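You operate a simulated robot arm through the tools that you are given. There is no shell and no other tool. Be economical: measure what you need, move in short steps, check, and stop when the job is done.

Carry out the task below with a simulated robot arm. There is one attempt and no reset: what you move stays moved.

Task
Fetch the white drift block and set it in the grey reject bin. Fetch the yellow gland carton and set it on the wiring bench shelf. Take the blue jug on the cooling bench top and put it away on the low feed bench top. Put the orange seal bag on top of the brown large carton. Push the hose parts drawer shut. Put the purple packing block on the coolant tank top away on the motor bench top. Take the dark foam block on the coolant tank top and put it away on the dispatch bench top. Open the bin lid. Do these in any order. Set down upright: yellow gland carton, blue jug.

It is judged by the outcome, as a careful person would: the job done as asked, and still so three seconds after it is handed in. It fails if anything else is knocked over, pushed out of place, dropped, spilled or broken. A push-on lid holds only when it is set on centred and level and pressed home; a screw cap is set on level and turned clockwise until tight.

Robot
A 5-joint arm with a fingered hand on a trunk, on a base that drives. Base frame: it is fixed to the floor where the robot stands at the start and does not move with it; the origin is under the middle of the robot, x ahead of it, y to its left, z up. Units: m, degrees, N and s.
With the tool pointing down near the work surface it reaches from about 0.26 to 0.56 m from the robot's upright axis, wherever it stands. Its first joint turns from -115.0 to 115.0 degrees. Places, roughly: bin lid [0.8, -2.2, 0.9]; blue jug [0.75, 0.5, 1]; dark foam block [0.5, 3, 0.75]; dispatch bench top [6.5, -7.1, 0.8]; grey reject bin inside (14x17 cm) [-1.76, 0.28, 0.86]; hose parts drawer [0.6, 1.9, 1]; large carton [0.75, 1.25, 1]; low feed bench top [3.1, -7.1, 0.7]; motor bench top [-1.9, -2, 0.8]; orange seal bag [0.75, 1.5, 0.75]; purple packing block [0.5, 2.5, 1]; white drift block [0.5, 0, 0.75]; wiring bench shelf [0.2, -4.2, 0.2]; yellow gland carton [0.75, 0, 1]. The tool tilts only in the upright plane through the base axis and itself; it spins freely about its own axis. Payload 2.9 kg.
The TCP is the grasp point between the finger pads, 0.022 m short of the fingertips. In the tool frame z runs along the fingers and y along their closing line. Largest opening 0.124 m; the body of the gripper starts 0.06 m behind the TCP. The gripper is a hand of 3 fingers: y runs from the thumb to the fingers, the wrist lies at [0, 0, -0.218] in the tool frame, and closing takes about 1.5 s.
Orientation is that of the tool frame in the base frame, as a unit quaternion [w, x, y, z]. With the fingers straight down and closing along the base's y, the tool's x points along the base's -x, its y along +y and its z along -z.

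Tools
- The arm moves only by the tool play_rows. Its argument "steps" is a list of rows, each an object of numbers (a shift or turn left out is 0, a gripper value left out holds the last): "tx", "ty", "tz": the shift along the base's x, y, z in m; "wx", "wy", "wz": the turn, a rotation vector about the base's x, y, z in degrees. In form: [{"tx": .., "ty": .., "tz": .., "wx": .., "wy": .., "wz": ..}, ...]. A call has 1 to 20 rows; each row shifts and turns the commanded pose from where the row before left it. "grip" is the opening, from 0 (shut) to 1 (fully open), set as the call begins (left out, the last holds). Rows are played at 5 a second. More than 0.05 m and 8.6 degrees between two rows, or a gripper value outside its range, and nothing of the call is played. Where a pose cannot be reached the arm comes as near as it can. A force on the tool above 40 N (or 10 N above the force at the start of the call, whichever is more), or a blocked arm, ends the call early, and 0.2 s more pass. Each finger travels about 0.153 m/s and halts on what it meets, pressing with about 32 N; the grip force reading is that of the motor and also rises with nothing between the fingers. The clock runs only during rows and for 0.2 s after the last one: add rows that do not move to give the fingers time. It gives the time, the measured TCP pose, the force on the tool (base axes), the opening and the grip force at its end, in the units of the frame above (readings bear some noise), with the torque about the TCP (base axes, N m) and any sound that the robot's microphone picked up, and new pictures: "pictures" is both (left out), scene, wrist or none.
- Cameras (640 x 400 px; columns grow to the right, rows downward): "scene" is now at [0.0179, 0.1416, 1.6751]; the picture's right is [-0.05, -1.00, 0.00], its down [-0.75, 0.04, -0.66] and it looks along [0.66, -0.03, -0.75] (base axes); focal length 288 px, centre (320, 200). "wrist" rides on the gripper at [0.064, -0.037, -0.075] in the tool frame; the picture's right is [0.50, 0.87, 0.00], its down [-0.62, 0.36, -0.70] and it looks along [-0.61, 0.35, 0.71] (tool axes); focal length 230 px, centre (320, 200). There is no depth. A picture from a camera that has moved, and an enlarged one, comes with that camera's place and axes in the base frame and with its lens.
- lift_body(by): slides the trunk up (or, below 0, down) by that many m; the arm and the scene camera ride with it, the base frame stays. It gives what a move gives, with no picture.
- roll_base(legs): drives the robot by 1 to 6 legs, each [ahead, left, turn to the left] in m, m and degrees, along the robot's own axes; the way and the turn of a leg run together, so that a leg with both is an arc; at most 1.5 m and 180 degrees a leg. The arm and the cameras ride along, it lands a little off, and it stops where it bumps. It gives what a move gives, and a new picture of the scene camera.
- finger_targets(finger1, finger2, thumb_bend): sets how far each is bent, from 0 (flat) to 1 (curled in); at 0.3 the hand is open as for a grip, at 0.7 the pads meet at the TCP. One left out holds its place. A second passes; each finger stops where it meets its share of the squeeze, and holds until it gets a number again. A gripper value or a shape takes the hand back. It gives what a move gives, with no picture; readings hold the bend of each and the force on the fingers (four entries, about 0 where the hand has none), thumb and palm.
- set_grasp(shape): the hand has 3 fingers and takes this shape, open, in about a second: jaw (thumb against the fingers, like two jaws); tri (thumb and two fingers); tip (a fingertip pinch); poke (one finger out to press); point (the index stretched); flat (the hand flat); cup (the hand cupped); fist (a fist). The gripper value then closes the fingers along that shape, each until it touches; the sizes above hold for jaw. It gives what a move gives, with no picture.
- head_to(pan, tilt): turns the head with the scene camera to pan (to the left, within 155 degrees either way) and tilt (down, from -29 to 69), counted from straight ahead of the robot. It gives what a move gives, and a new picture of the scene camera.
- zoom(camera, box): a new picture of the part [left, top, right, bottom] of that camera's present view, enlarged. The clock stands still meanwhile.
- finish_job(): hands the job in; it is judged then, once.

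Work in short steps. Places have to be worked out from the pictures, the camera data and where the tool is seen: move nearer, look again, correct. Check each grasp and each placing, and mend what went wrong. You have 207 turns and 260 pictures in all, those below and enlarged ones among them. Open the gripper and draw the arm clear of the work before you hand the job in, unless the task says otherwise; then end with one line.

The tools are called after "Request:" as name(argument=value, ...) on one line, values as JSON. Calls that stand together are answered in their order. play_rows: Moves the arm, as the interface text tells. Its arguments: {"type":"object","properties":{"steps":{"type":"array","items":{"type":"object","properties":{"tx":{"type":"number"},"ty":{"type":"number"},"tz":{"type":"number"},"wx":{"type":"number"},"wy":{"type":"number"},"wz":{"type":"number"}}}},"grip":{"type":"number"},"pictures":{"type":"string","enum":["both","scene","wrist","none"]}},"required":["steps"]} The other tools are called the same way: lift_body (by) slides the trunk up or down; set_grasp (shape) gives the hand a shape; finger_targets (finger1, finger2, thumb_bend) moves the fingers one by one; roll_base (legs) drives the base; head_to (pan, tilt) turns the head that bears the scene camera; zoom (camera, box) takes an enlarged picture of a part of a camera's view; finish_job () hands the job in.

At the start:

```text
t: 0.0
eef_pos: [0.3033, 0.116, 1.147]
tcp_rot: [0.001, 0.0, 1.0, 0.001]
wrist_force: [-0.5, -0.1, -0.1]
ft_torque: [-0.02, 0.0, -0.02]
width: 0.1237
finger_force: 0.0
shape: jaw
bend: [0.3, 0.3, 0.3]
finger forces: [0.0, 0.1, 0.1, 0.1, 0.0, 0.0]
trunk travel left (down, up): [-0.775, 0.215]
robot x, y, heading: [0.0002, -0.0055, -0.0]
head pan, tilt: [-2.7, 48.7]
```

scene: 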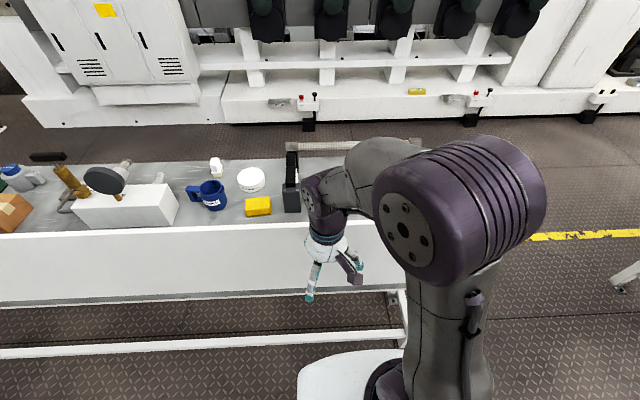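
wrist: 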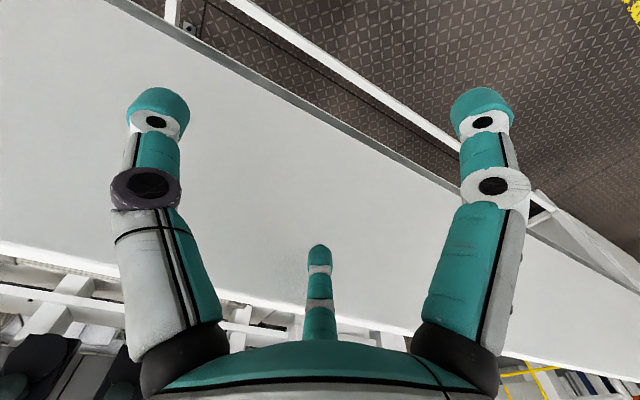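

The bench ahead shows a yellow carton and blue jug. I'll look around with the head to map the places.

Request:
head_to(pan=40, tilt=35)

Request:
head_to(pan=85, tilt=35)

Request:
head_to(pan=-70, tilt=30)

Request:
head_to(pan=150, tilt=35)

Request:
head_to(pan=-130, tilt=30)

```text
t: 1.1
eef_pos: [0.3029, 0.1157, 1.1471]
tcp_rot: [-0.001, 0.0, 1.0, 0.0]
wrist_force: [-0.4, 0.9, 0.1]
ft_torque: [0.01, 0.01, 0.02]
width: 0.1238
finger_force: 0.0
shape: jaw
bend: [0.3, 0.3, 0.3]
finger forces: [0.0, 0.1, 0.1, 0.0, 0.0, 0.0]
trunk travel left (down, up): [-0.775, 0.215]
robot x, y, heading: [-0.0035, 0.0015, -0.0]
head pan, tilt: [40.0, 35.0]
camera scene: at [0.0074, 0.2018, 1.6951], right [0.64, -0.77, 0.0], down [-0.44, -0.37, -0.82], along [0.63, 0.53, -0.57], focal length 288 px, centre (320, 200)
```

scene: 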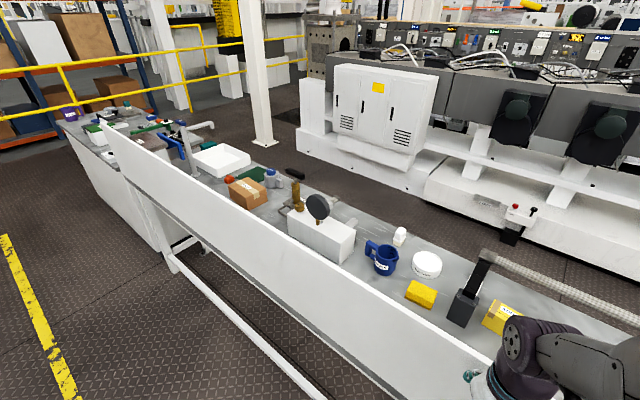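

```text
t: 2.2
eef_pos: [0.3037, 0.1152, 1.1472]
tcp_rot: [0.0, -0.001, 1.0, 0.0]
wrist_force: [0.9, 0.1, 0.2]
ft_torque: [0.01, 0.01, -0.03]
width: 0.1241
finger_force: 0.0
shape: jaw
bend: [0.3, 0.3, 0.3]
finger forces: [0.0, 0.0, 0.0, 0.0, 0.0, 0.1]
trunk travel left (down, up): [-0.775, 0.215]
robot x, y, heading: [-0.0024, 0.0012, 0.2]
head pan, tilt: [85.0, 35.0]
camera scene: at [-0.0523, 0.233, 1.6951], right [1.0, -0.09, 0.0], down [-0.05, -0.57, -0.82], along [0.07, 0.82, -0.57], focal length 288 px, centre (320, 200)
```

scene: 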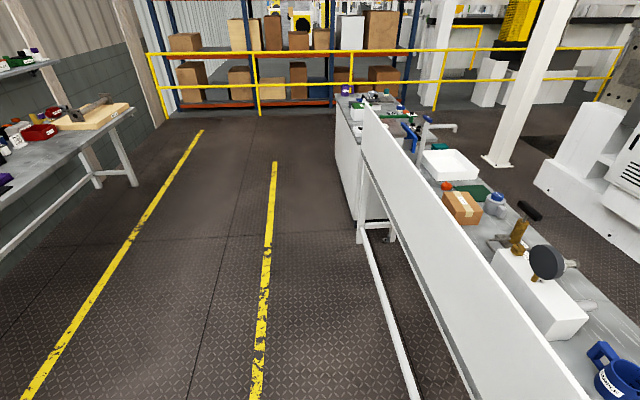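

```text
t: 4.6
eef_pos: [0.3034, 0.1154, 1.1464]
tcp_rot: [-0.001, 0.0, 1.0, 0.0]
wrist_force: [0.3, -0.3, -1.3]
ft_torque: [0.01, -0.01, 0.0]
width: 0.1238
finger_force: 0.1
shape: jaw
bend: [0.3, 0.3, 0.3]
finger forces: [0.1, 0.0, 0.0, 0.1, 0.1, 0.0]
trunk travel left (down, up): [-0.775, 0.215]
robot x, y, heading: [0.0018, 0.0006, 0.0]
head pan, tilt: [-70.0, 30.0]
camera scene: at [-0.0291, 0.0603, 1.7029], right [-0.94, -0.34, 0.0], down [-0.17, 0.47, -0.87], along [0.3, -0.81, -0.5], focal length 288 px, centre (320, 200)
```

scene: 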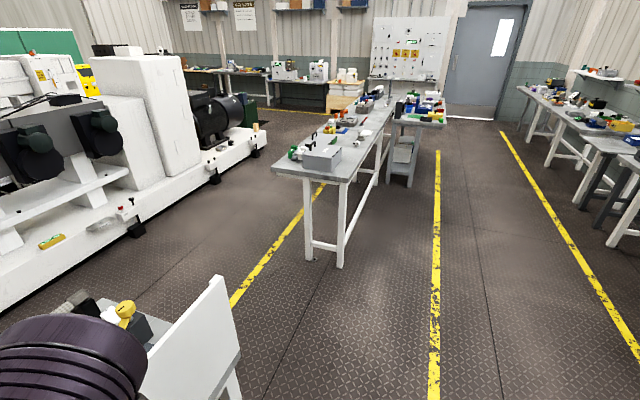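

```text
t: 7.8
eef_pos: [0.3044, 0.1148, 1.1465]
tcp_rot: [0.0, -0.001, 1.0, 0.0]
wrist_force: [0.1, 0.6, 0.1]
ft_torque: [0.0, 0.03, 0.02]
width: 0.1236
finger_force: 0.0
shape: jaw
bend: [0.3, 0.3, 0.3]
finger forces: [0.0, 0.0, 0.1, 0.0, 0.1, 0.1]
trunk travel left (down, up): [-0.775, 0.215]
robot x, y, heading: [-0.0033, -0.0029, 0.3]
head pan, tilt: [150.0, 35.0]
camera scene: at [-0.1363, 0.1894, 1.6951], right [0.5, 0.87, 0.0], down [0.5, -0.29, -0.82], along [-0.71, 0.41, -0.57], focal length 288 px, centre (320, 200)
```

scene: 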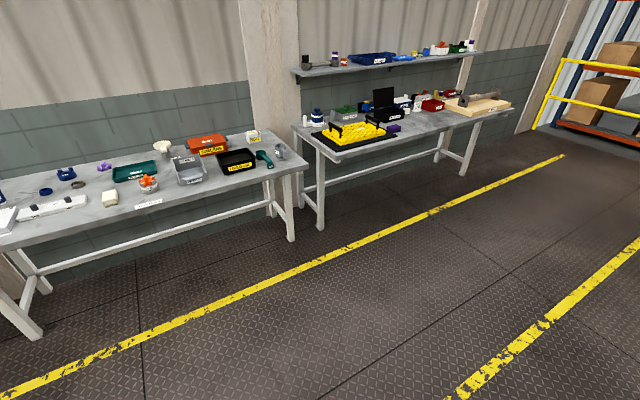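

```text
t: 11.6
eef_pos: [0.3032, 0.1155, 1.1466]
tcp_rot: [0.0, 0.0, 1.0, 0.0]
wrist_force: [0.3, 0.0, -0.6]
ft_torque: [0.0, -0.02, -0.03]
width: 0.1239
finger_force: 0.1
shape: jaw
bend: [0.3, 0.3, 0.3]
finger forces: [0.1, 0.1, 0.0, 0.0, 0.0, 0.0]
trunk travel left (down, up): [-0.775, 0.215]
robot x, y, heading: [0.0008, -0.0, -0.1]
head pan, tilt: [-130.0, 30.0]
camera scene: at [-0.1182, 0.076, 1.7029], right [-0.77, 0.64, 0.0], down [0.32, 0.38, -0.87], along [-0.56, -0.66, -0.5], focal length 288 px, centre (320, 200)
```

scene: 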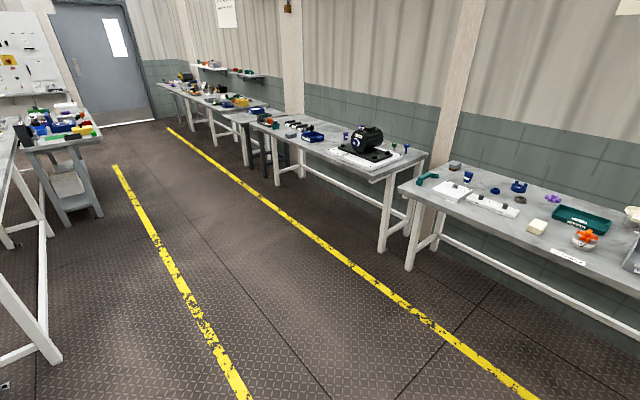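

Let me look at the bench in detail.

Request:
head_to(pan=15, tilt=45)

Request:
zoom(camera="scene", box=[0, 120, 320, 320])

Request:
head_to(pan=55, tilt=30)

Request:
zoom(camera="scene", box=[120, 80, 440, 280])

```text
t: 13.9
eef_pos: [0.3038, 0.1155, 1.147]
tcp_rot: [0.0, 0.0, 1.0, 0.001]
wrist_force: [-0.3, -1.0, -0.4]
ft_torque: [0.02, 0.02, 0.03]
width: 0.1241
finger_force: 0.1
shape: jaw
bend: [0.3, 0.3, 0.3]
finger forces: [0.1, 0.0, 0.0, 0.0, 0.0, 0.1]
trunk travel left (down, up): [-0.775, 0.215]
robot x, y, heading: [-0.0035, 0.0031, 0.0]
head pan, tilt: [15.0, 45.0]
camera scene: at [0.0185, 0.1663, 1.6803], right [0.26, -0.97, 0.0], down [-0.68, -0.18, -0.71], along [0.68, 0.18, -0.71], focal length 288 px, centre (320, 200)
```

scene: 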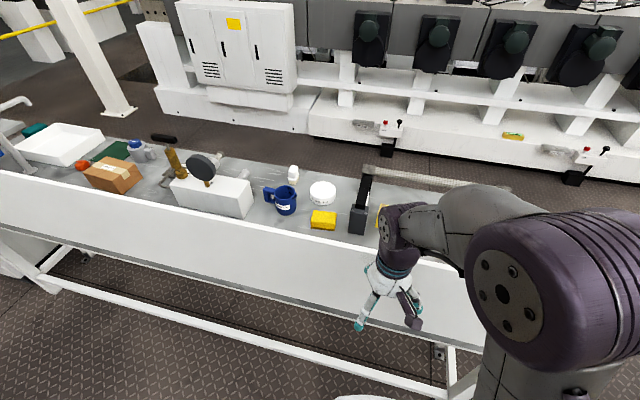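

```text
2.00 times, centred on (160, 220) of scene
camera zoom: at [0.0185, 0.1663, 1.6803], right [0.26, -0.97, 0.0], down [-0.68, -0.18, -0.71], along [0.68, 0.18, -0.71], focal length 575 px, centre (640, 160)
```

zoom: 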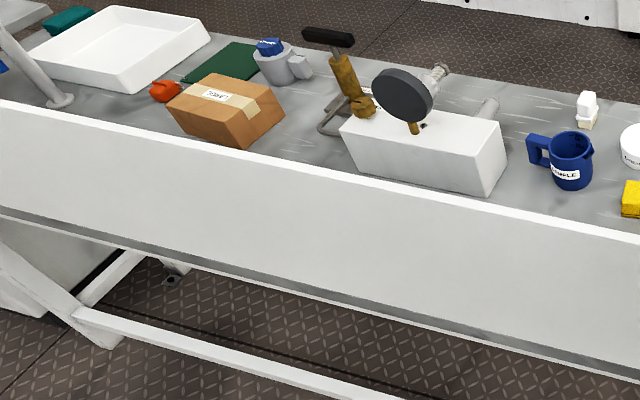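

```text
t: 15.0
eef_pos: [0.3027, 0.1168, 1.1469]
tcp_rot: [0.001, 0.0, 1.0, 0.0]
wrist_force: [0.3, -0.4, 0.6]
ft_torque: [0.0, -0.01, 0.0]
width: 0.124
finger_force: 0.0
shape: jaw
bend: [0.3, 0.3, 0.3]
finger forces: [0.0, 0.1, 0.0, 0.1, 0.1, 0.0]
trunk travel left (down, up): [-0.775, 0.215]
robot x, y, heading: [0.001, 0.0023, 0.1]
head pan, tilt: [55.0, 30.0]
camera scene: at [-0.0081, 0.2193, 1.7029], right [0.82, -0.57, 0.0], down [-0.29, -0.41, -0.87], along [0.5, 0.71, -0.5], focal length 288 px, centre (320, 200)
```

scene: 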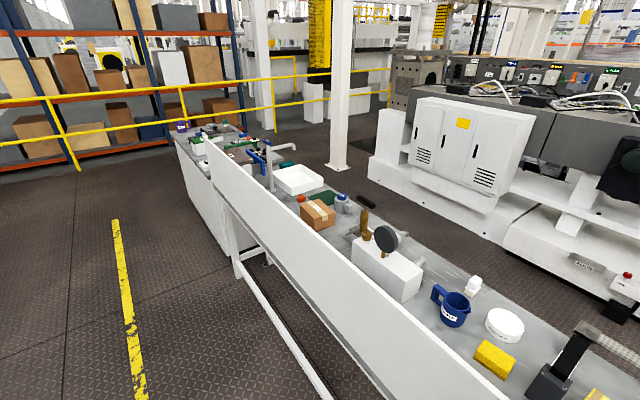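

```text
2.00 times, centred on (280, 180) of scene
camera zoom: at [-0.0081, 0.2193, 1.7029], right [0.82, -0.57, 0.0], down [-0.29, -0.41, -0.87], along [0.5, 0.71, -0.5], focal length 575 px, centre (400, 240)
```

zoom: 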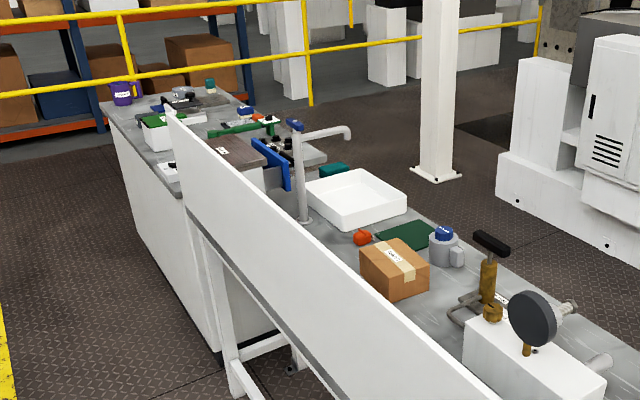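

I'll zoom closer on candidates for the white block and yellow carton.

Request:
zoom(camera="scene", box=[420, 260, 620, 385])

Request:
head_to(pan=-15, tilt=40)

Request:
lift_body(by=0.2)

Request:
head_to(pan=10, tilt=50)

```text
3.20 times, centred on (520, 322) of scene
camera zoom: at [-0.0081, 0.2193, 1.7029], right [0.82, -0.57, 0.0], down [-0.29, -0.41, -0.87], along [0.5, 0.71, -0.5], focal length 920 px, centre (-320, -192)
```

zoom: 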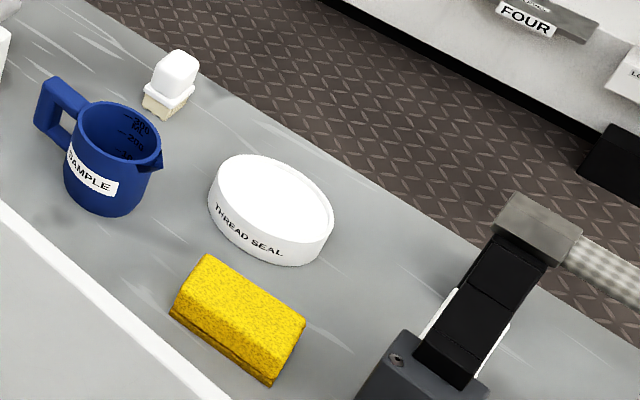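

```text
t: 16.4
eef_pos: [0.3031, 0.1159, 1.1473]
tcp_rot: [0.0, 0.0, 1.0, -0.001]
wrist_force: [0.0, -1.0, 0.3]
ft_torque: [-0.01, 0.01, 0.01]
width: 0.124
finger_force: 0.1
shape: jaw
bend: [0.3, 0.3, 0.3]
finger forces: [0.1, 0.0, 0.1, 0.0, 0.0, 0.1]
trunk travel left (down, up): [-0.775, 0.215]
robot x, y, heading: [0.0022, 0.0047, 0.1]
head pan, tilt: [-15.0, 40.0]
camera scene: at [0.0221, 0.1234, 1.6875], right [-0.26, -0.97, 0.0], down [-0.62, 0.17, -0.77], along [0.74, -0.2, -0.64], focal length 288 px, centre (320, 200)
```

scene: 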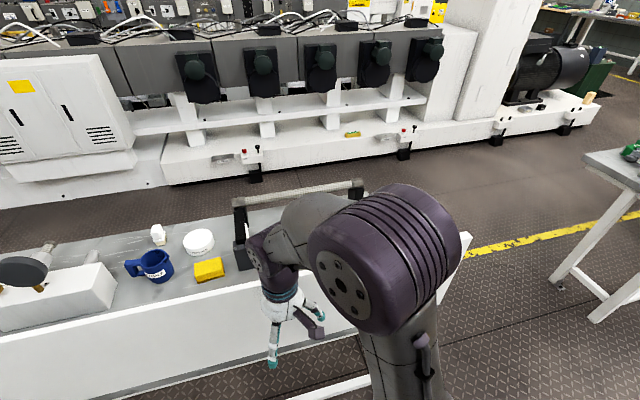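

```text
t: 18.6
eef_pos: [0.3036, 0.1167, 1.3465]
tcp_rot: [0.0, 0.0, 1.0, 0.0]
wrist_force: [0.4, -0.3, -0.8]
ft_torque: [0.03, -0.01, 0.0]
width: 0.1239
finger_force: 0.1
shape: jaw
bend: [0.3, 0.3, 0.3]
finger forces: [0.1, 0.0, 0.1, 0.1, 0.1, 0.1]
trunk travel left (down, up): [-0.975, 0.015]
robot x, y, heading: [0.0015, -0.0009, -0.1]
head pan, tilt: [-15.0, 40.0]
```

```text
t: 19.5
eef_pos: [0.3035, 0.1153, 1.3474]
tcp_rot: [0.0, 0.0, 1.0, 0.0]
wrist_force: [0.2, 0.0, 0.1]
ft_torque: [0.03, 0.0, -0.01]
width: 0.1239
finger_force: 0.2
shape: jaw
bend: [0.3, 0.3, 0.3]
finger forces: [0.0, 0.0, 0.1, 0.0, 0.0, 0.0]
trunk travel left (down, up): [-0.975, 0.015]
robot x, y, heading: [0.0015, 0.0004, 0.0]
head pan, tilt: [10.0, 50.0]
camera scene: at [0.0157, 0.1585, 1.8734], right [0.17, -0.98, 0.0], down [-0.75, -0.13, -0.64], along [0.63, 0.11, -0.77], focal length 288 px, centre (320, 200)
```

scene: 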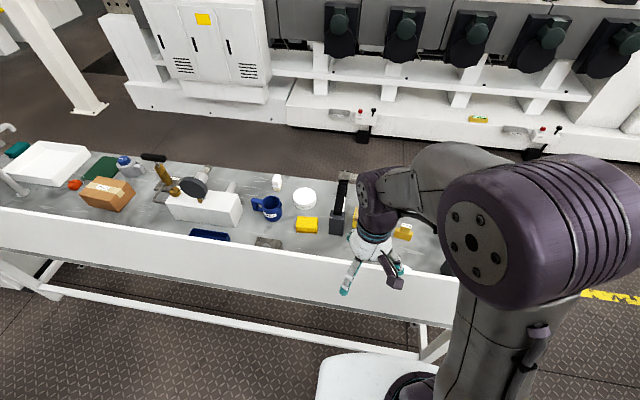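

The arm hides a labelled yellow box to the right. I'll swing the arm to the right side to clear the view.

Request:
play_rows(steps=[{"tx": 0.0137, "ty": -0.0429, "wz": -8}, {"tx": 0.0071, "ty": -0.0448, "wz": -8}, {"tx": 0.0008, "ty": -0.0453, "wz": -8}, {"tx": -0.0056, "ty": -0.045, "wz": -8}, {"tx": -0.0117, "ty": -0.0438, "wz": -8}, {"tx": -0.0177, "ty": -0.0417, "wz": -8}, {"tx": -0.0234, "ty": -0.0389, "wz": -8}, {"tx": -0.0285, "ty": -0.0352, "wz": -8}, {"tx": -0.0332, "ty": -0.031, "wz": -8}, {"tx": -0.0371, "ty": -0.026, "wz": -8}, {"tx": -0.0404, "ty": -0.0206, "wz": -8}, {"tx": -0.0429, "ty": -0.0147, "wz": -8}], pictures="scene")

Request:
zoom(camera="scene", box=[240, 140, 480, 290])

```text
t: 22.1
eef_pos: [0.0807, -0.3169, 1.3476]
tcp_rot: [0.001, 0.743, 0.669, 0.0]
wrist_force: [0.7, 0.1, 0.3]
ft_torque: [-0.01, -0.02, -0.01]
width: 0.1239
finger_force: 0.1
shape: jaw
bend: [0.3, 0.3, 0.3]
finger forces: [0.0, 0.0, 0.0, 0.0, 0.1, 0.1]
trunk travel left (down, up): [-0.975, 0.015]
robot x, y, heading: [-0.0008, 0.0015, 0.1]
head pan, tilt: [10.0, 50.0]
camera scene: at [0.0133, 0.1577, 1.8735], right [0.17, -0.98, 0.0], down [-0.75, -0.13, -0.64], along [0.63, 0.11, -0.77], focal length 288 px, centre (320, 200)
```

scene: 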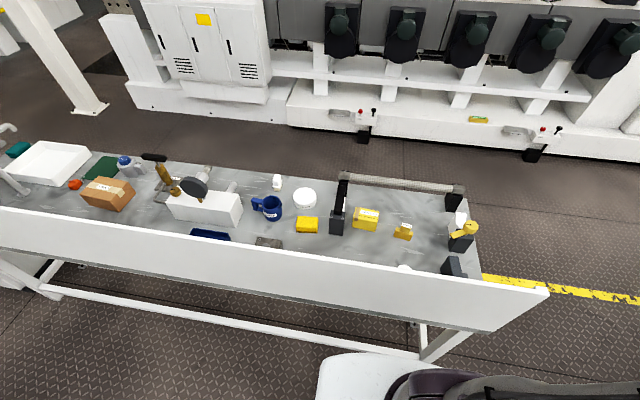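

```text
2.67 times, centred on (360, 215) of scene
camera zoom: at [0.0133, 0.1577, 1.8735], right [0.17, -0.98, 0.0], down [-0.75, -0.13, -0.64], along [0.63, 0.11, -0.77], focal length 767 px, centre (213, 160)
```

zoom: 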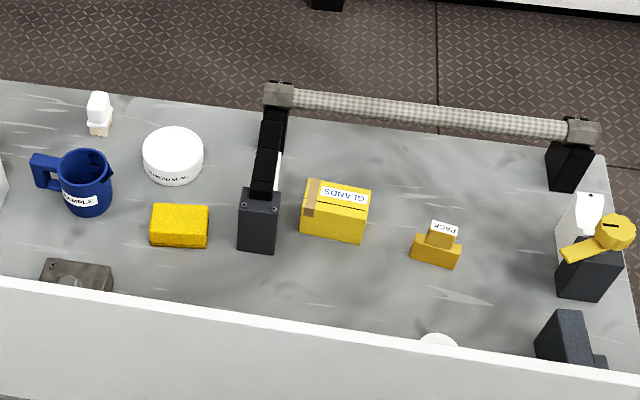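

Found: GLANDS carton ≈(0.67,0.10), jug ≈(0.68,0.47), bench z≈0.93, guard top ≈(x0.39, z1.19), white block just behind the guard ≈(0.52,-0.05). I'll look down to check base clearance and at the block from a different pan.

Request:
head_to(pan=0, tilt=69)

Request:
head_to(pan=-25, tilt=55)

Request:
zoom(camera="scene", box=[200, 100, 440, 250])

```text
t: 22.9
eef_pos: [0.0844, -0.3167, 1.3476]
tcp_rot: [0.0, 0.743, 0.669, 0.0]
wrist_force: [0.3, -0.2, -0.5]
ft_torque: [0.01, 0.0, 0.02]
width: 0.124
finger_force: 0.0
shape: jaw
bend: [0.3, 0.3, 0.3]
finger forces: [0.0, 0.0, 0.2, 0.0, 0.1, 0.0]
trunk travel left (down, up): [-0.975, 0.015]
robot x, y, heading: [-0.0002, -0.0009, 0.0]
head pan, tilt: [0.0, 68.8]
camera scene: at [-0.0037, 0.1454, 1.8515], right [0.0, -1.0, 0.0], down [-0.93, 0.0, -0.36], along [0.36, 0.0, -0.93], focal length 288 px, centre (320, 200)
```

scene: 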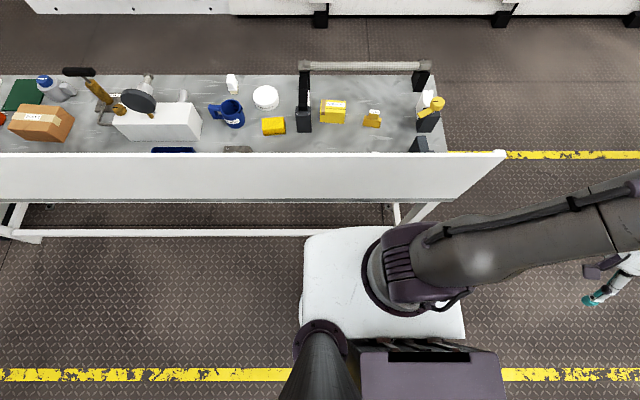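

```text
t: 23.8
eef_pos: [0.0846, -0.3165, 1.3488]
tcp_rot: [0.0, 0.743, 0.669, 0.001]
wrist_force: [-0.2, -0.2, 0.5]
ft_torque: [-0.01, 0.02, 0.01]
width: 0.1239
finger_force: 0.0
shape: jaw
bend: [0.3, 0.3, 0.3]
finger forces: [0.0, 0.0, 0.1, 0.0, 0.1, 0.1]
trunk travel left (down, up): [-0.975, 0.015]
robot x, y, heading: [0.0007, 0.0006, -0.2]
head pan, tilt: [-25.0, 55.0]
camera scene: at [0.005, 0.1147, 1.8668], right [-0.42, -0.91, 0.0], down [-0.74, 0.35, -0.57], along [0.52, -0.24, -0.82], focal length 288 px, centre (320, 200)
```

scene: 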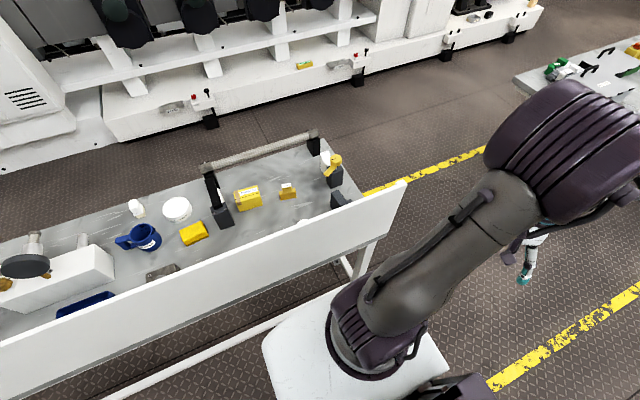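

```text
2.67 times, centred on (320, 175) of scene
camera zoom: at [0.005, 0.1147, 1.8668], right [-0.42, -0.91, 0.0], down [-0.74, 0.35, -0.57], along [0.52, -0.24, -0.82], focal length 767 px, centre (320, 267)
```

zoom: 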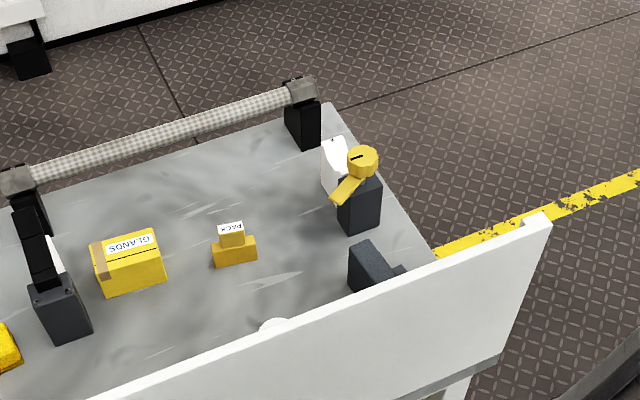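

The block's top peeks out at about (0.52,-0.05). I'll swing the arm back, extend over it at safe height, and look with the wrist camera.

Request:
play_rows(steps=[{"tx": 0.0429, "ty": 0.0147, "wz": 8}, {"tx": 0.0404, "ty": 0.0206, "wz": 8}, {"tx": 0.0371, "ty": 0.026, "wz": 8}, {"tx": 0.0332, "ty": 0.031, "wz": 8}, {"tx": 0.0285, "ty": 0.0352, "wz": 8}, {"tx": 0.0234, "ty": 0.0389, "wz": 8}, {"tx": 0.0177, "ty": 0.0417, "wz": 8}, {"tx": 0.0117, "ty": 0.0438, "wz": 8}, {"tx": 0.0056, "ty": 0.045, "wz": 8}, {"tx": 0.04, "ty": -0.008, "wz": 8}, {"tx": 0.04, "ty": -0.008, "wz": 8}, {"tx": 0.04, "ty": -0.008, "wz": 8}, {"tx": 0.04, "ty": -0.008}])

```text
t: 26.6
eef_pos: [0.4876, -0.049, 1.3454]
tcp_rot: [-0.001, -0.001, 1.0, 0.0]
wrist_force: [0.6, 0.5, 0.7]
ft_torque: [0.06, 0.0, 0.01]
width: 0.1239
finger_force: 0.0
shape: jaw
bend: [0.3, 0.3, 0.3]
finger forces: [0.0, 0.0, 0.0, 0.0, 0.1, 0.0]
trunk travel left (down, up): [-0.975, 0.015]
robot x, y, heading: [0.0016, 0.0007, -0.2]
head pan, tilt: [-25.0, 55.0]
camera scene: at [0.0085, 0.1138, 1.8669], right [-0.42, -0.91, 0.0], down [-0.74, 0.35, -0.57], along [0.52, -0.24, -0.82], focal length 288 px, centre (320, 200)
camera wrist: at [0.4241, -0.0885, 1.4198], right [-0.5, 0.87, 0.0], down [0.62, 0.36, 0.7], along [0.61, 0.35, -0.71], focal length 230 px, centre (320, 200)
```

scene: 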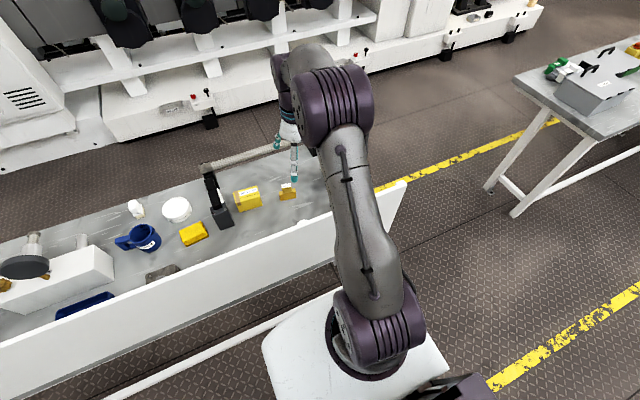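
wrist: 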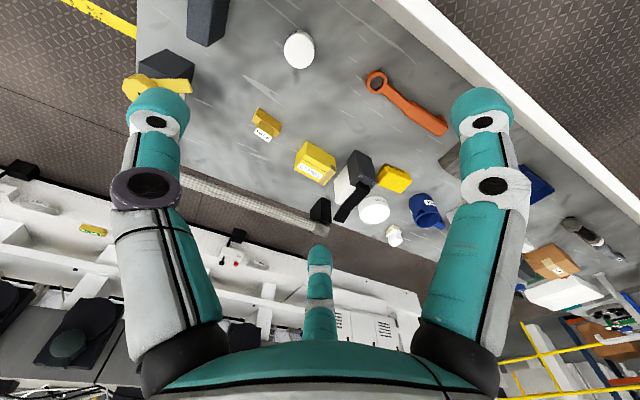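

The wrist view shows a round white thing near the guard plus an orange wrench. I'll zoom in.

Request:
zoom(camera="wrist", box=[240, 10, 400, 110])

Request:
zoom(camera="wrist", box=[240, 100, 480, 250])

```text
4.00 times, centred on (320, 60) of wrist
camera zoom: at [0.4241, -0.0885, 1.4198], right [-0.5, 0.87, 0.0], down [0.62, 0.36, 0.7], along [0.61, 0.35, -0.71], focal length 920 px, centre (320, 760)
```

zoom: 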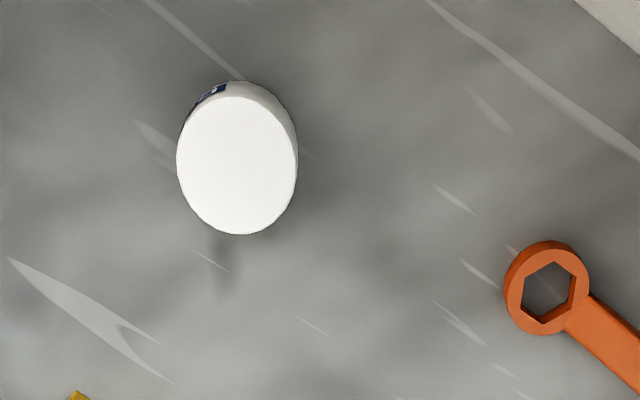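

```text
2.67 times, centred on (360, 175) of wrist
camera zoom: at [0.4241, -0.0885, 1.4198], right [-0.5, 0.87, 0.0], down [0.62, 0.36, 0.7], along [0.61, 0.35, -0.71], focal length 614 px, centre (213, 267)
```

zoom: 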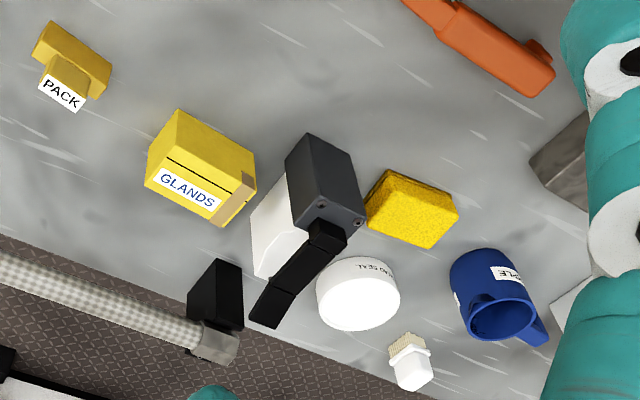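

The round white object sits at ≈(0.53,-0.07) with a label on its -y side. I'll shift right and lower to read it.

Request:
play_rows(steps=[{"ty": -0.045, "tz": -0.02}, {"ty": -0.045, "tz": -0.02}, {"ty": -0.045, "tz": -0.02}, {"ty": -0.03, "tz": -0.02}, {"tx": -0.02}], pictures="wrist")

Request:
zoom(camera="wrist", box=[200, 50, 440, 200])

```text
t: 27.8
eef_pos: [0.4642, -0.2145, 1.2673]
tcp_rot: [0.001, 0.0, 1.0, 0.0]
wrist_force: [-0.4, 0.6, -0.5]
ft_torque: [-0.03, -0.02, -0.06]
width: 0.1243
finger_force: 0.0
shape: jaw
bend: [0.3, 0.3, 0.3]
finger forces: [0.0, 0.0, 0.0, 0.0, 0.0, 0.0]
trunk travel left (down, up): [-0.975, 0.015]
robot x, y, heading: [0.0006, 0.0001, 0.1]
head pan, tilt: [-25.0, 55.0]
camera wrist: at [0.3998, -0.2532, 1.3421], right [-0.5, 0.87, 0.0], down [0.62, 0.36, 0.7], along [0.61, 0.35, -0.71], focal length 230 px, centre (320, 200)
```

wrist: 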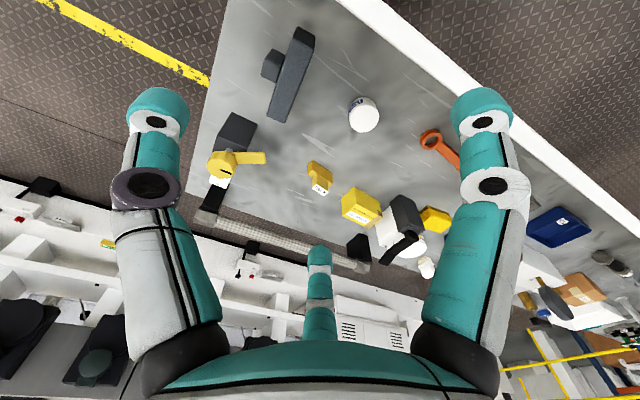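

```text
2.67 times, centred on (320, 125) of wrist
camera zoom: at [0.3998, -0.2532, 1.3421], right [-0.5, 0.87, 0.0], down [0.62, 0.36, 0.7], along [0.61, 0.35, -0.71], focal length 614 px, centre (320, 400)
```

zoom: 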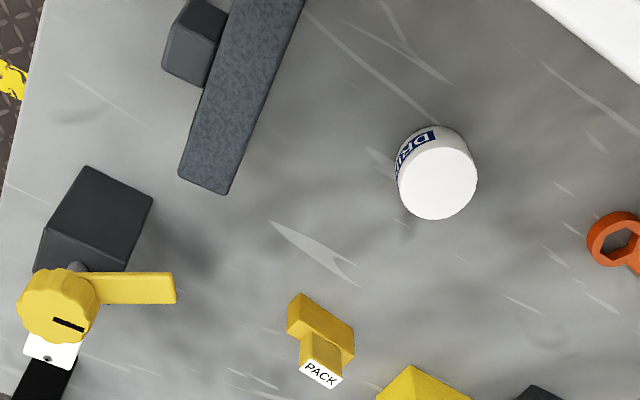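

It is labelled DRIFT: top centre triangulates to ≈(0.538,-0.071,0.896). Move above it and descend partway.

Request:
play_rows(steps=[{"tx": 0.0185, "ty": 0.036}, {"tx": 0.0185, "ty": 0.036}, {"tx": 0.0185, "ty": 0.036}, {"tx": 0.0185, "ty": 0.0355}, {"tz": -0.04}, {"tz": -0.04}, {"tz": -0.04}, {"tz": -0.04}, {"tz": -0.04}, {"tz": -0.04}])

Request:
head_to(pan=25, tilt=55)

```text
t: 30.0
eef_pos: [0.5392, -0.0689, 1.0267]
tcp_rot: [0.0, -0.001, 1.0, 0.0]
wrist_force: [0.3, -0.3, 0.9]
ft_torque: [0.0, -0.01, 0.0]
width: 0.124
finger_force: 0.2
shape: jaw
bend: [0.3, 0.3, 0.3]
finger forces: [0.0, 0.0, 0.1, 0.0, 0.0, 0.0]
trunk travel left (down, up): [-0.975, 0.015]
robot x, y, heading: [0.001, 0.0013, 0.1]
head pan, tilt: [-25.0, 55.0]
camera scene: at [0.0061, 0.115, 1.8669], right [-0.42, -0.91, 0.0], down [-0.74, 0.35, -0.57], along [0.52, -0.24, -0.82], focal length 288 px, centre (320, 200)
camera wrist: at [0.4749, -0.1081, 1.1024], right [-0.5, 0.87, 0.0], down [0.62, 0.36, 0.7], along [0.61, 0.35, -0.71], focal length 230 px, centre (320, 200)
```

scene: 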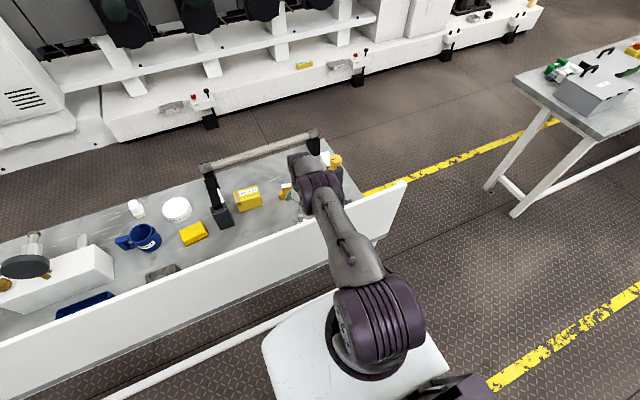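
wrist: 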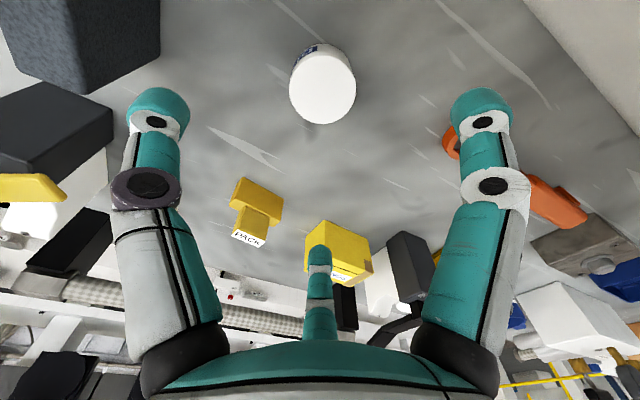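

```text
t: 31.2
eef_pos: [0.5385, -0.0702, 1.0288]
tcp_rot: [0.0, 0.0, 1.0, 0.0]
wrist_force: [-0.4, -0.1, -0.5]
ft_torque: [0.0, 0.02, -0.04]
width: 0.1239
finger_force: 0.1
shape: jaw
bend: [0.3, 0.3, 0.3]
finger forces: [0.0, 0.0, 0.0, 0.0, 0.1, 0.1]
trunk travel left (down, up): [-0.975, 0.015]
robot x, y, heading: [-0.0004, 0.0028, 0.0]
head pan, tilt: [25.0, 55.0]
camera scene: at [0.0055, 0.1756, 1.8669], right [0.42, -0.91, 0.0], down [-0.74, -0.35, -0.57], along [0.52, 0.24, -0.82], focal length 288 px, centre (320, 200)
```

scene: 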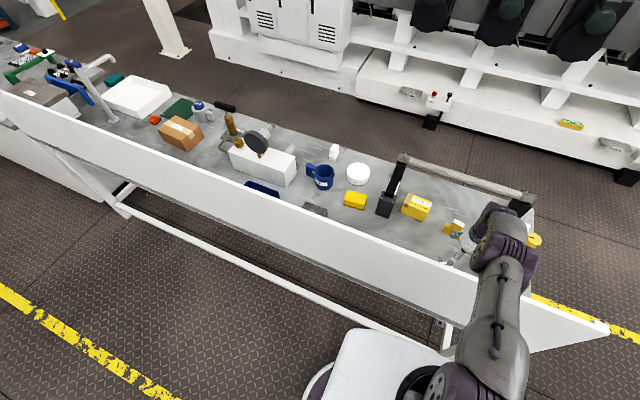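

Check the clearance between the forearm and the guard's top edge before going lower.

Request:
zoom(camera="scene", box=[400, 190, 640, 340])

Request:
head_to(pan=-60, tilt=60)

```text
2.67 times, centred on (520, 265) of scene
camera zoom: at [0.0055, 0.1756, 1.8669], right [0.42, -0.91, 0.0], down [-0.74, -0.35, -0.57], along [0.52, 0.24, -0.82], focal length 767 px, centre (-213, 27)
```

zoom: 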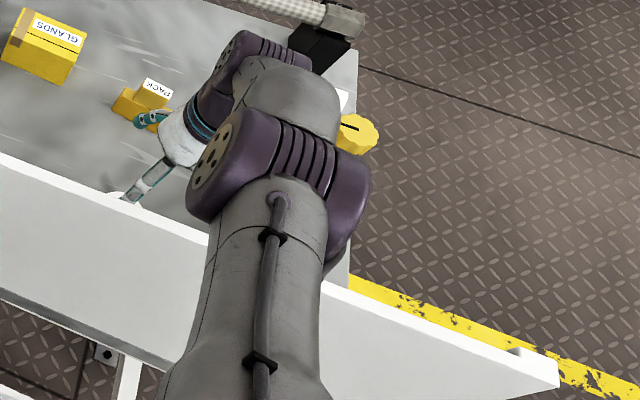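

```text
t: 32.8
eef_pos: [0.5391, -0.07, 1.0277]
tcp_rot: [0.001, 0.0, 1.0, 0.001]
wrist_force: [0.8, -0.3, 0.4]
ft_torque: [-0.03, 0.01, 0.01]
width: 0.1237
finger_force: 0.0
shape: jaw
bend: [0.3, 0.3, 0.3]
finger forces: [0.0, 0.0, 0.1, 0.0, 0.0, 0.0]
trunk travel left (down, up): [-0.975, 0.015]
robot x, y, heading: [0.0004, -0.0006, 0.2]
head pan, tilt: [-60.0, 60.0]
camera scene: at [-0.0266, 0.0875, 1.8608], right [-0.87, -0.5, 0.0], down [-0.43, 0.75, -0.5], along [0.25, -0.43, -0.87], focal length 288 px, centre (320, 200)
```

scene: 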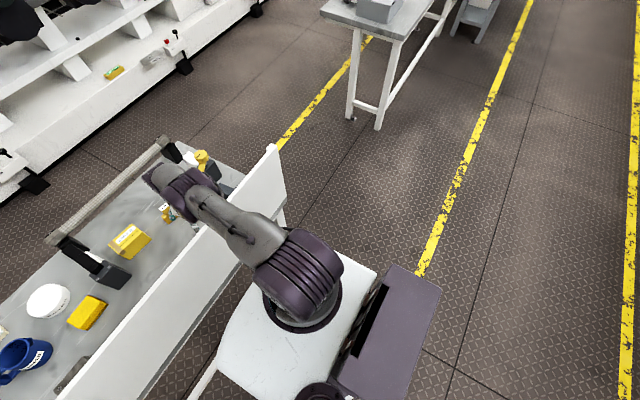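

Elbow would come near the guard if I went lower from here. I'll raise the arm, fully raise the trunk, and drive ahead a little so the arm folds over the guard.

Request:
play_rows(steps=[{"tz": 0.045}, {"tz": 0.045}, {"tz": 0.045}, {"tz": 0.045}, {"tz": 0.045}, {"tz": 0.045, "tx": -0.03}, {"tz": 0.02, "tx": -0.04}], pictures="none")

Request:
lift_body(by=0.015)

Request:
roll_base(legs=[[0.06, 0, 0]])

Request:
roll_base(legs=[[0.06, 0, 0]])

```text
refused: row 6 steps farther than a row can; nothing moved
```

```text
t: 33.4
eef_pos: [0.5388, -0.0692, 1.0432]
tcp_rot: [0.0, 0.0, 1.0, -0.001]
wrist_force: [0.5, 0.3, -1.1]
ft_torque: [-0.01, 0.0, -0.04]
width: 0.1239
finger_force: 0.0
shape: jaw
bend: [0.3, 0.3, 0.3]
finger forces: [0.0, 0.0, 0.0, 0.0, 0.0, 0.1]
trunk travel left (down, up): [-0.99, 0.0]
robot x, y, heading: [-0.0016, -0.0002, 0.2]
head pan, tilt: [-60.0, 60.0]
```

```text
t: 34.4
eef_pos: [0.5957, -0.0694, 1.045]
tcp_rot: [0.002, 0.0, 1.0, 0.001]
wrist_force: [0.0, -0.4, -0.3]
ft_torque: [-0.02, -0.02, -0.02]
width: 0.124
finger_force: 0.0
shape: jaw
bend: [0.3, 0.3, 0.3]
finger forces: [0.0, 0.0, 0.0, 0.0, 0.0, 0.1]
trunk travel left (down, up): [-0.99, 0.0]
robot x, y, heading: [0.0654, -0.0027, 0.2]
head pan, tilt: [-60.0, 60.0]
camera scene: at [0.0274, 0.0875, 1.8757], right [-0.87, -0.5, 0.0], down [-0.43, 0.75, -0.5], along [0.25, -0.43, -0.87], focal length 288 px, centre (320, 200)
```

scene: 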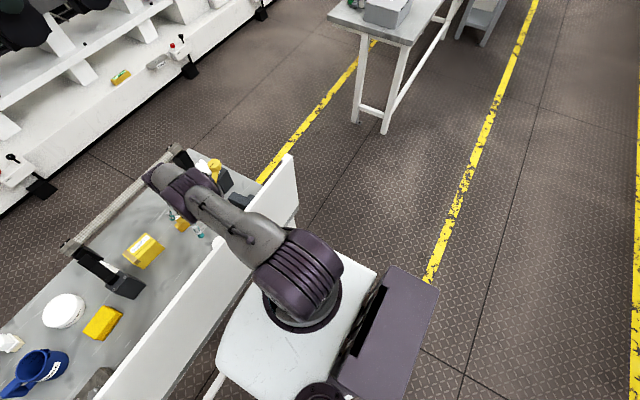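

```text
t: 35.3
eef_pos: [0.654, -0.07, 1.0461]
tcp_rot: [0.002, -0.001, 1.0, 0.0]
wrist_force: [-0.4, -0.2, 0.7]
ft_torque: [-0.02, -0.01, 0.04]
width: 0.1238
finger_force: 0.0
shape: jaw
bend: [0.3, 0.3, 0.3]
finger forces: [0.0, 0.1, 0.1, 0.0, 0.0, 0.1]
trunk travel left (down, up): [-0.99, 0.0]
robot x, y, heading: [0.1166, -0.002, 0.2]
head pan, tilt: [-60.0, 60.0]
camera scene: at [0.0864, 0.0876, 1.8757], right [-0.87, -0.5, 0.0], down [-0.43, 0.75, -0.5], along [0.25, -0.43, -0.87], focal length 288 px, centre (320, 200)
```

scene: 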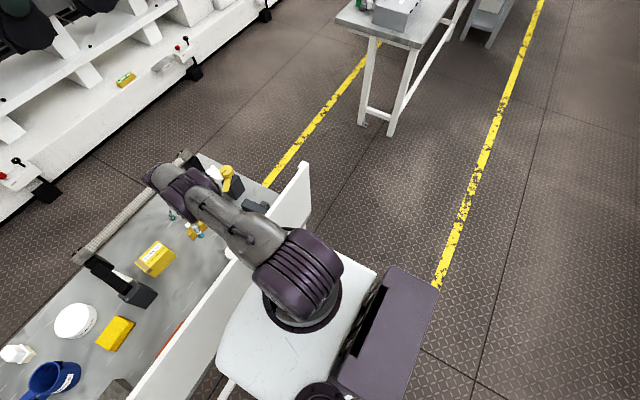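

The drive went fine with no bump (robot x≈0.117). Now retract to above the block and descend to z≈0.94.

Request:
play_rows(steps=[{"tz": 0.03}, {"tx": -0.04}, {"tx": -0.04}, {"tx": -0.036}, {"tz": -0.04}, {"tz": -0.04}, {"tz": -0.04}])

```text
t: 36.9
eef_pos: [0.5434, -0.0704, 0.9536]
tcp_rot: [0.0, -0.001, 1.0, 0.0]
wrist_force: [-0.2, 0.2, 0.2]
ft_torque: [0.0, 0.0, 0.04]
width: 0.1241
finger_force: 0.0
shape: jaw
bend: [0.3, 0.3, 0.3]
finger forces: [0.0, 0.0, 0.0, 0.0, 0.0, 0.1]
trunk travel left (down, up): [-0.99, 0.0]
robot x, y, heading: [0.1208, -0.0008, 0.4]
head pan, tilt: [-60.0, 60.0]
camera scene: at [0.0925, 0.0875, 1.8759], right [-0.87, -0.5, 0.0], down [-0.43, 0.75, -0.5], along [0.25, -0.43, -0.87], focal length 288 px, centre (320, 200)
camera wrist: at [0.479, -0.1082, 1.0292], right [-0.5, 0.87, 0.0], down [0.62, 0.36, 0.7], along [0.61, 0.35, -0.71], focal length 230 px, centre (320, 200)
```

scene: 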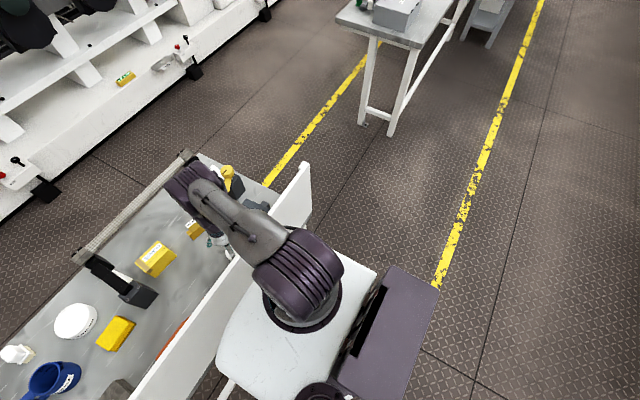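
wrist: 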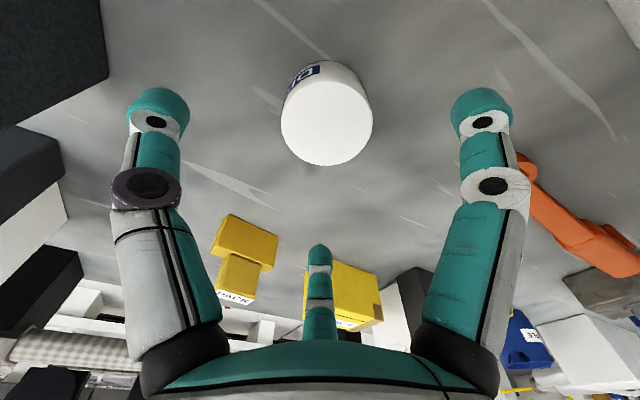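

Block top reads ≈(0.533,-0.073). Descend to grasp height, then close.

Request:
play_rows(steps=[{"tx": -0.009, "ty": -0.002, "tz": -0.03}, {"tz": -0.025}, {"tz": -0.01}, {}], pictures="wrist")

```text
t: 37.9
eef_pos: [0.5346, -0.0722, 0.8893]
tcp_rot: [-0.001, 0.0, 1.0, 0.0]
wrist_force: [-0.5, 0.7, 0.1]
ft_torque: [-0.01, -0.04, -0.04]
width: 0.1241
finger_force: 0.1
shape: jaw
bend: [0.3, 0.3, 0.3]
finger forces: [0.0, 0.1, 0.0, 0.0, 0.0, 0.0]
trunk travel left (down, up): [-0.99, 0.0]
robot x, y, heading: [0.1211, -0.0015, 0.2]
head pan, tilt: [-60.0, 60.0]
camera wrist: at [0.4698, -0.1102, 0.9633], right [-0.5, 0.87, 0.0], down [0.62, 0.36, 0.7], along [0.61, 0.35, -0.71], focal length 230 px, centre (320, 200)
```

wrist: 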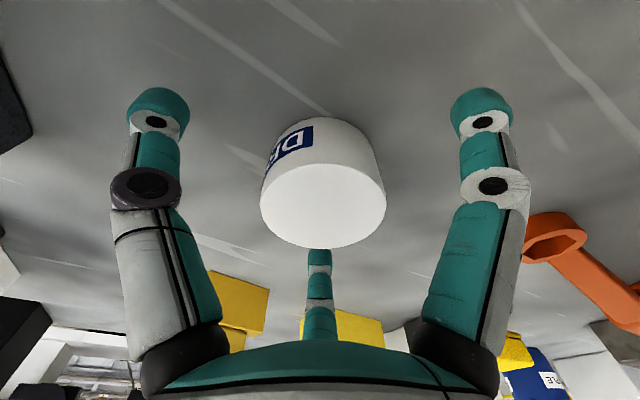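

The block sits between the fingers. Closing.

Request:
play_rows(steps=[{}, {}, {}, {}, {}, {}, {}, {}, {}], grip=0, pictures="wrist")

```text
t: 39.9
eef_pos: [0.5352, -0.071, 0.8889]
tcp_rot: [0.0, -0.002, 1.0, 0.0]
wrist_force: [0.0, 0.1, 0.4]
ft_torque: [-0.02, 0.02, 0.01]
width: 0.0491
finger_force: 32.6
shape: jaw
bend: [0.77, 0.36, 0.7]
finger forces: [29.1, 28.3, 0.0, 0.0, 29.3, 0.1]
trunk travel left (down, up): [-0.99, 0.0]
robot x, y, heading: [0.1204, -0.0036, 0.1]
head pan, tilt: [-60.0, 60.0]
camera wrist: at [0.47, -0.1102, 0.9635], right [-0.5, 0.87, 0.0], down [0.62, 0.36, 0.7], along [0.61, 0.35, -0.71], focal length 230 px, centre (320, 200)
```

wrist: 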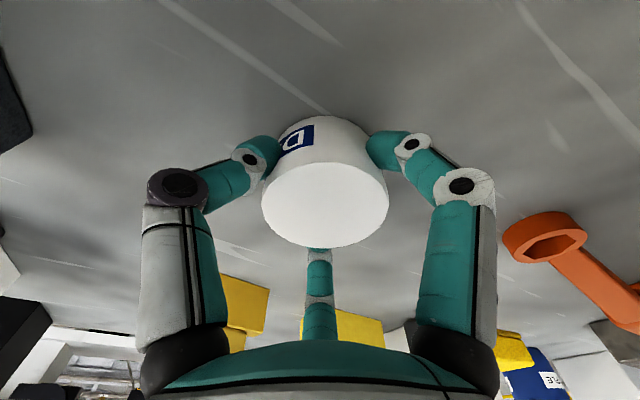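

Gripped (0.049 wide). Lift clear over the guard.

Request:
play_rows(steps=[{"tz": 0.03}, {"tz": 0.04}, {"tz": 0.045}, {"tz": 0.045}, {"tz": 0.045}, {"tz": 0.045}, {"tz": 0.045}, {"tz": 0.045}, {"tz": 0.045}, {"tz": 0.04}])

```text
t: 42.1
eef_pos: [0.532, -0.0724, 1.3146]
tcp_rot: [0.0, -0.001, 1.0, -0.001]
wrist_force: [-0.1, -0.5, -1.2]
ft_torque: [-0.02, 0.01, 0.0]
width: 0.0484
finger_force: 32.0
shape: jaw
bend: [0.77, 0.36, 0.7]
finger forces: [29.8, 28.8, 0.1, 0.1, 28.6, 0.0]
trunk travel left (down, up): [-0.99, 0.0]
robot x, y, heading: [0.1224, 0.0008, 0.2]
head pan, tilt: [-60.0, 60.0]
camera scene: at [0.0918, 0.0879, 1.8757], right [-0.87, -0.5, 0.0], down [-0.43, 0.75, -0.5], along [0.25, -0.43, -0.87], focal length 288 px, centre (320, 200)
camera wrist: at [0.4679, -0.1103, 1.389], right [-0.5, 0.87, 0.0], down [0.62, 0.36, 0.7], along [0.61, 0.35, -0.71], focal length 230 px, centre (320, 200)
```

scene: 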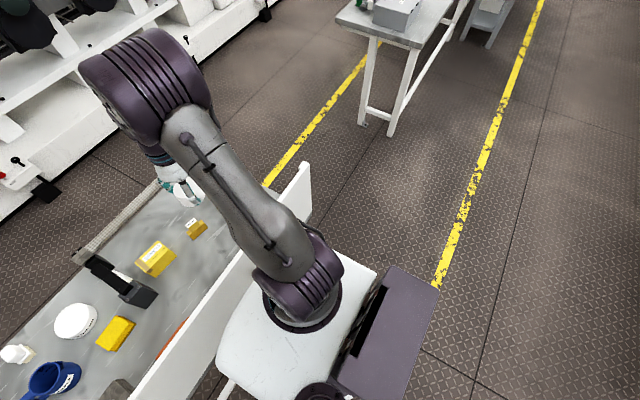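
wrist: 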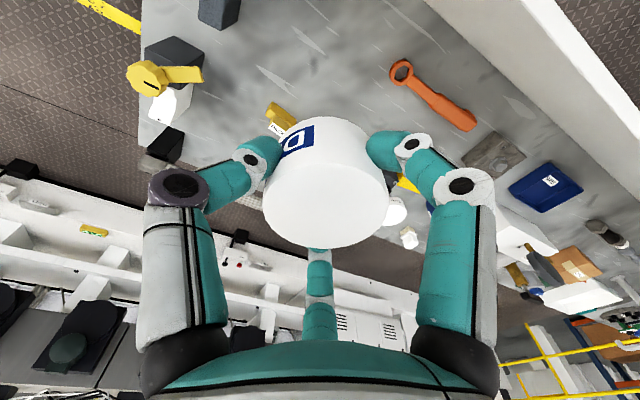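

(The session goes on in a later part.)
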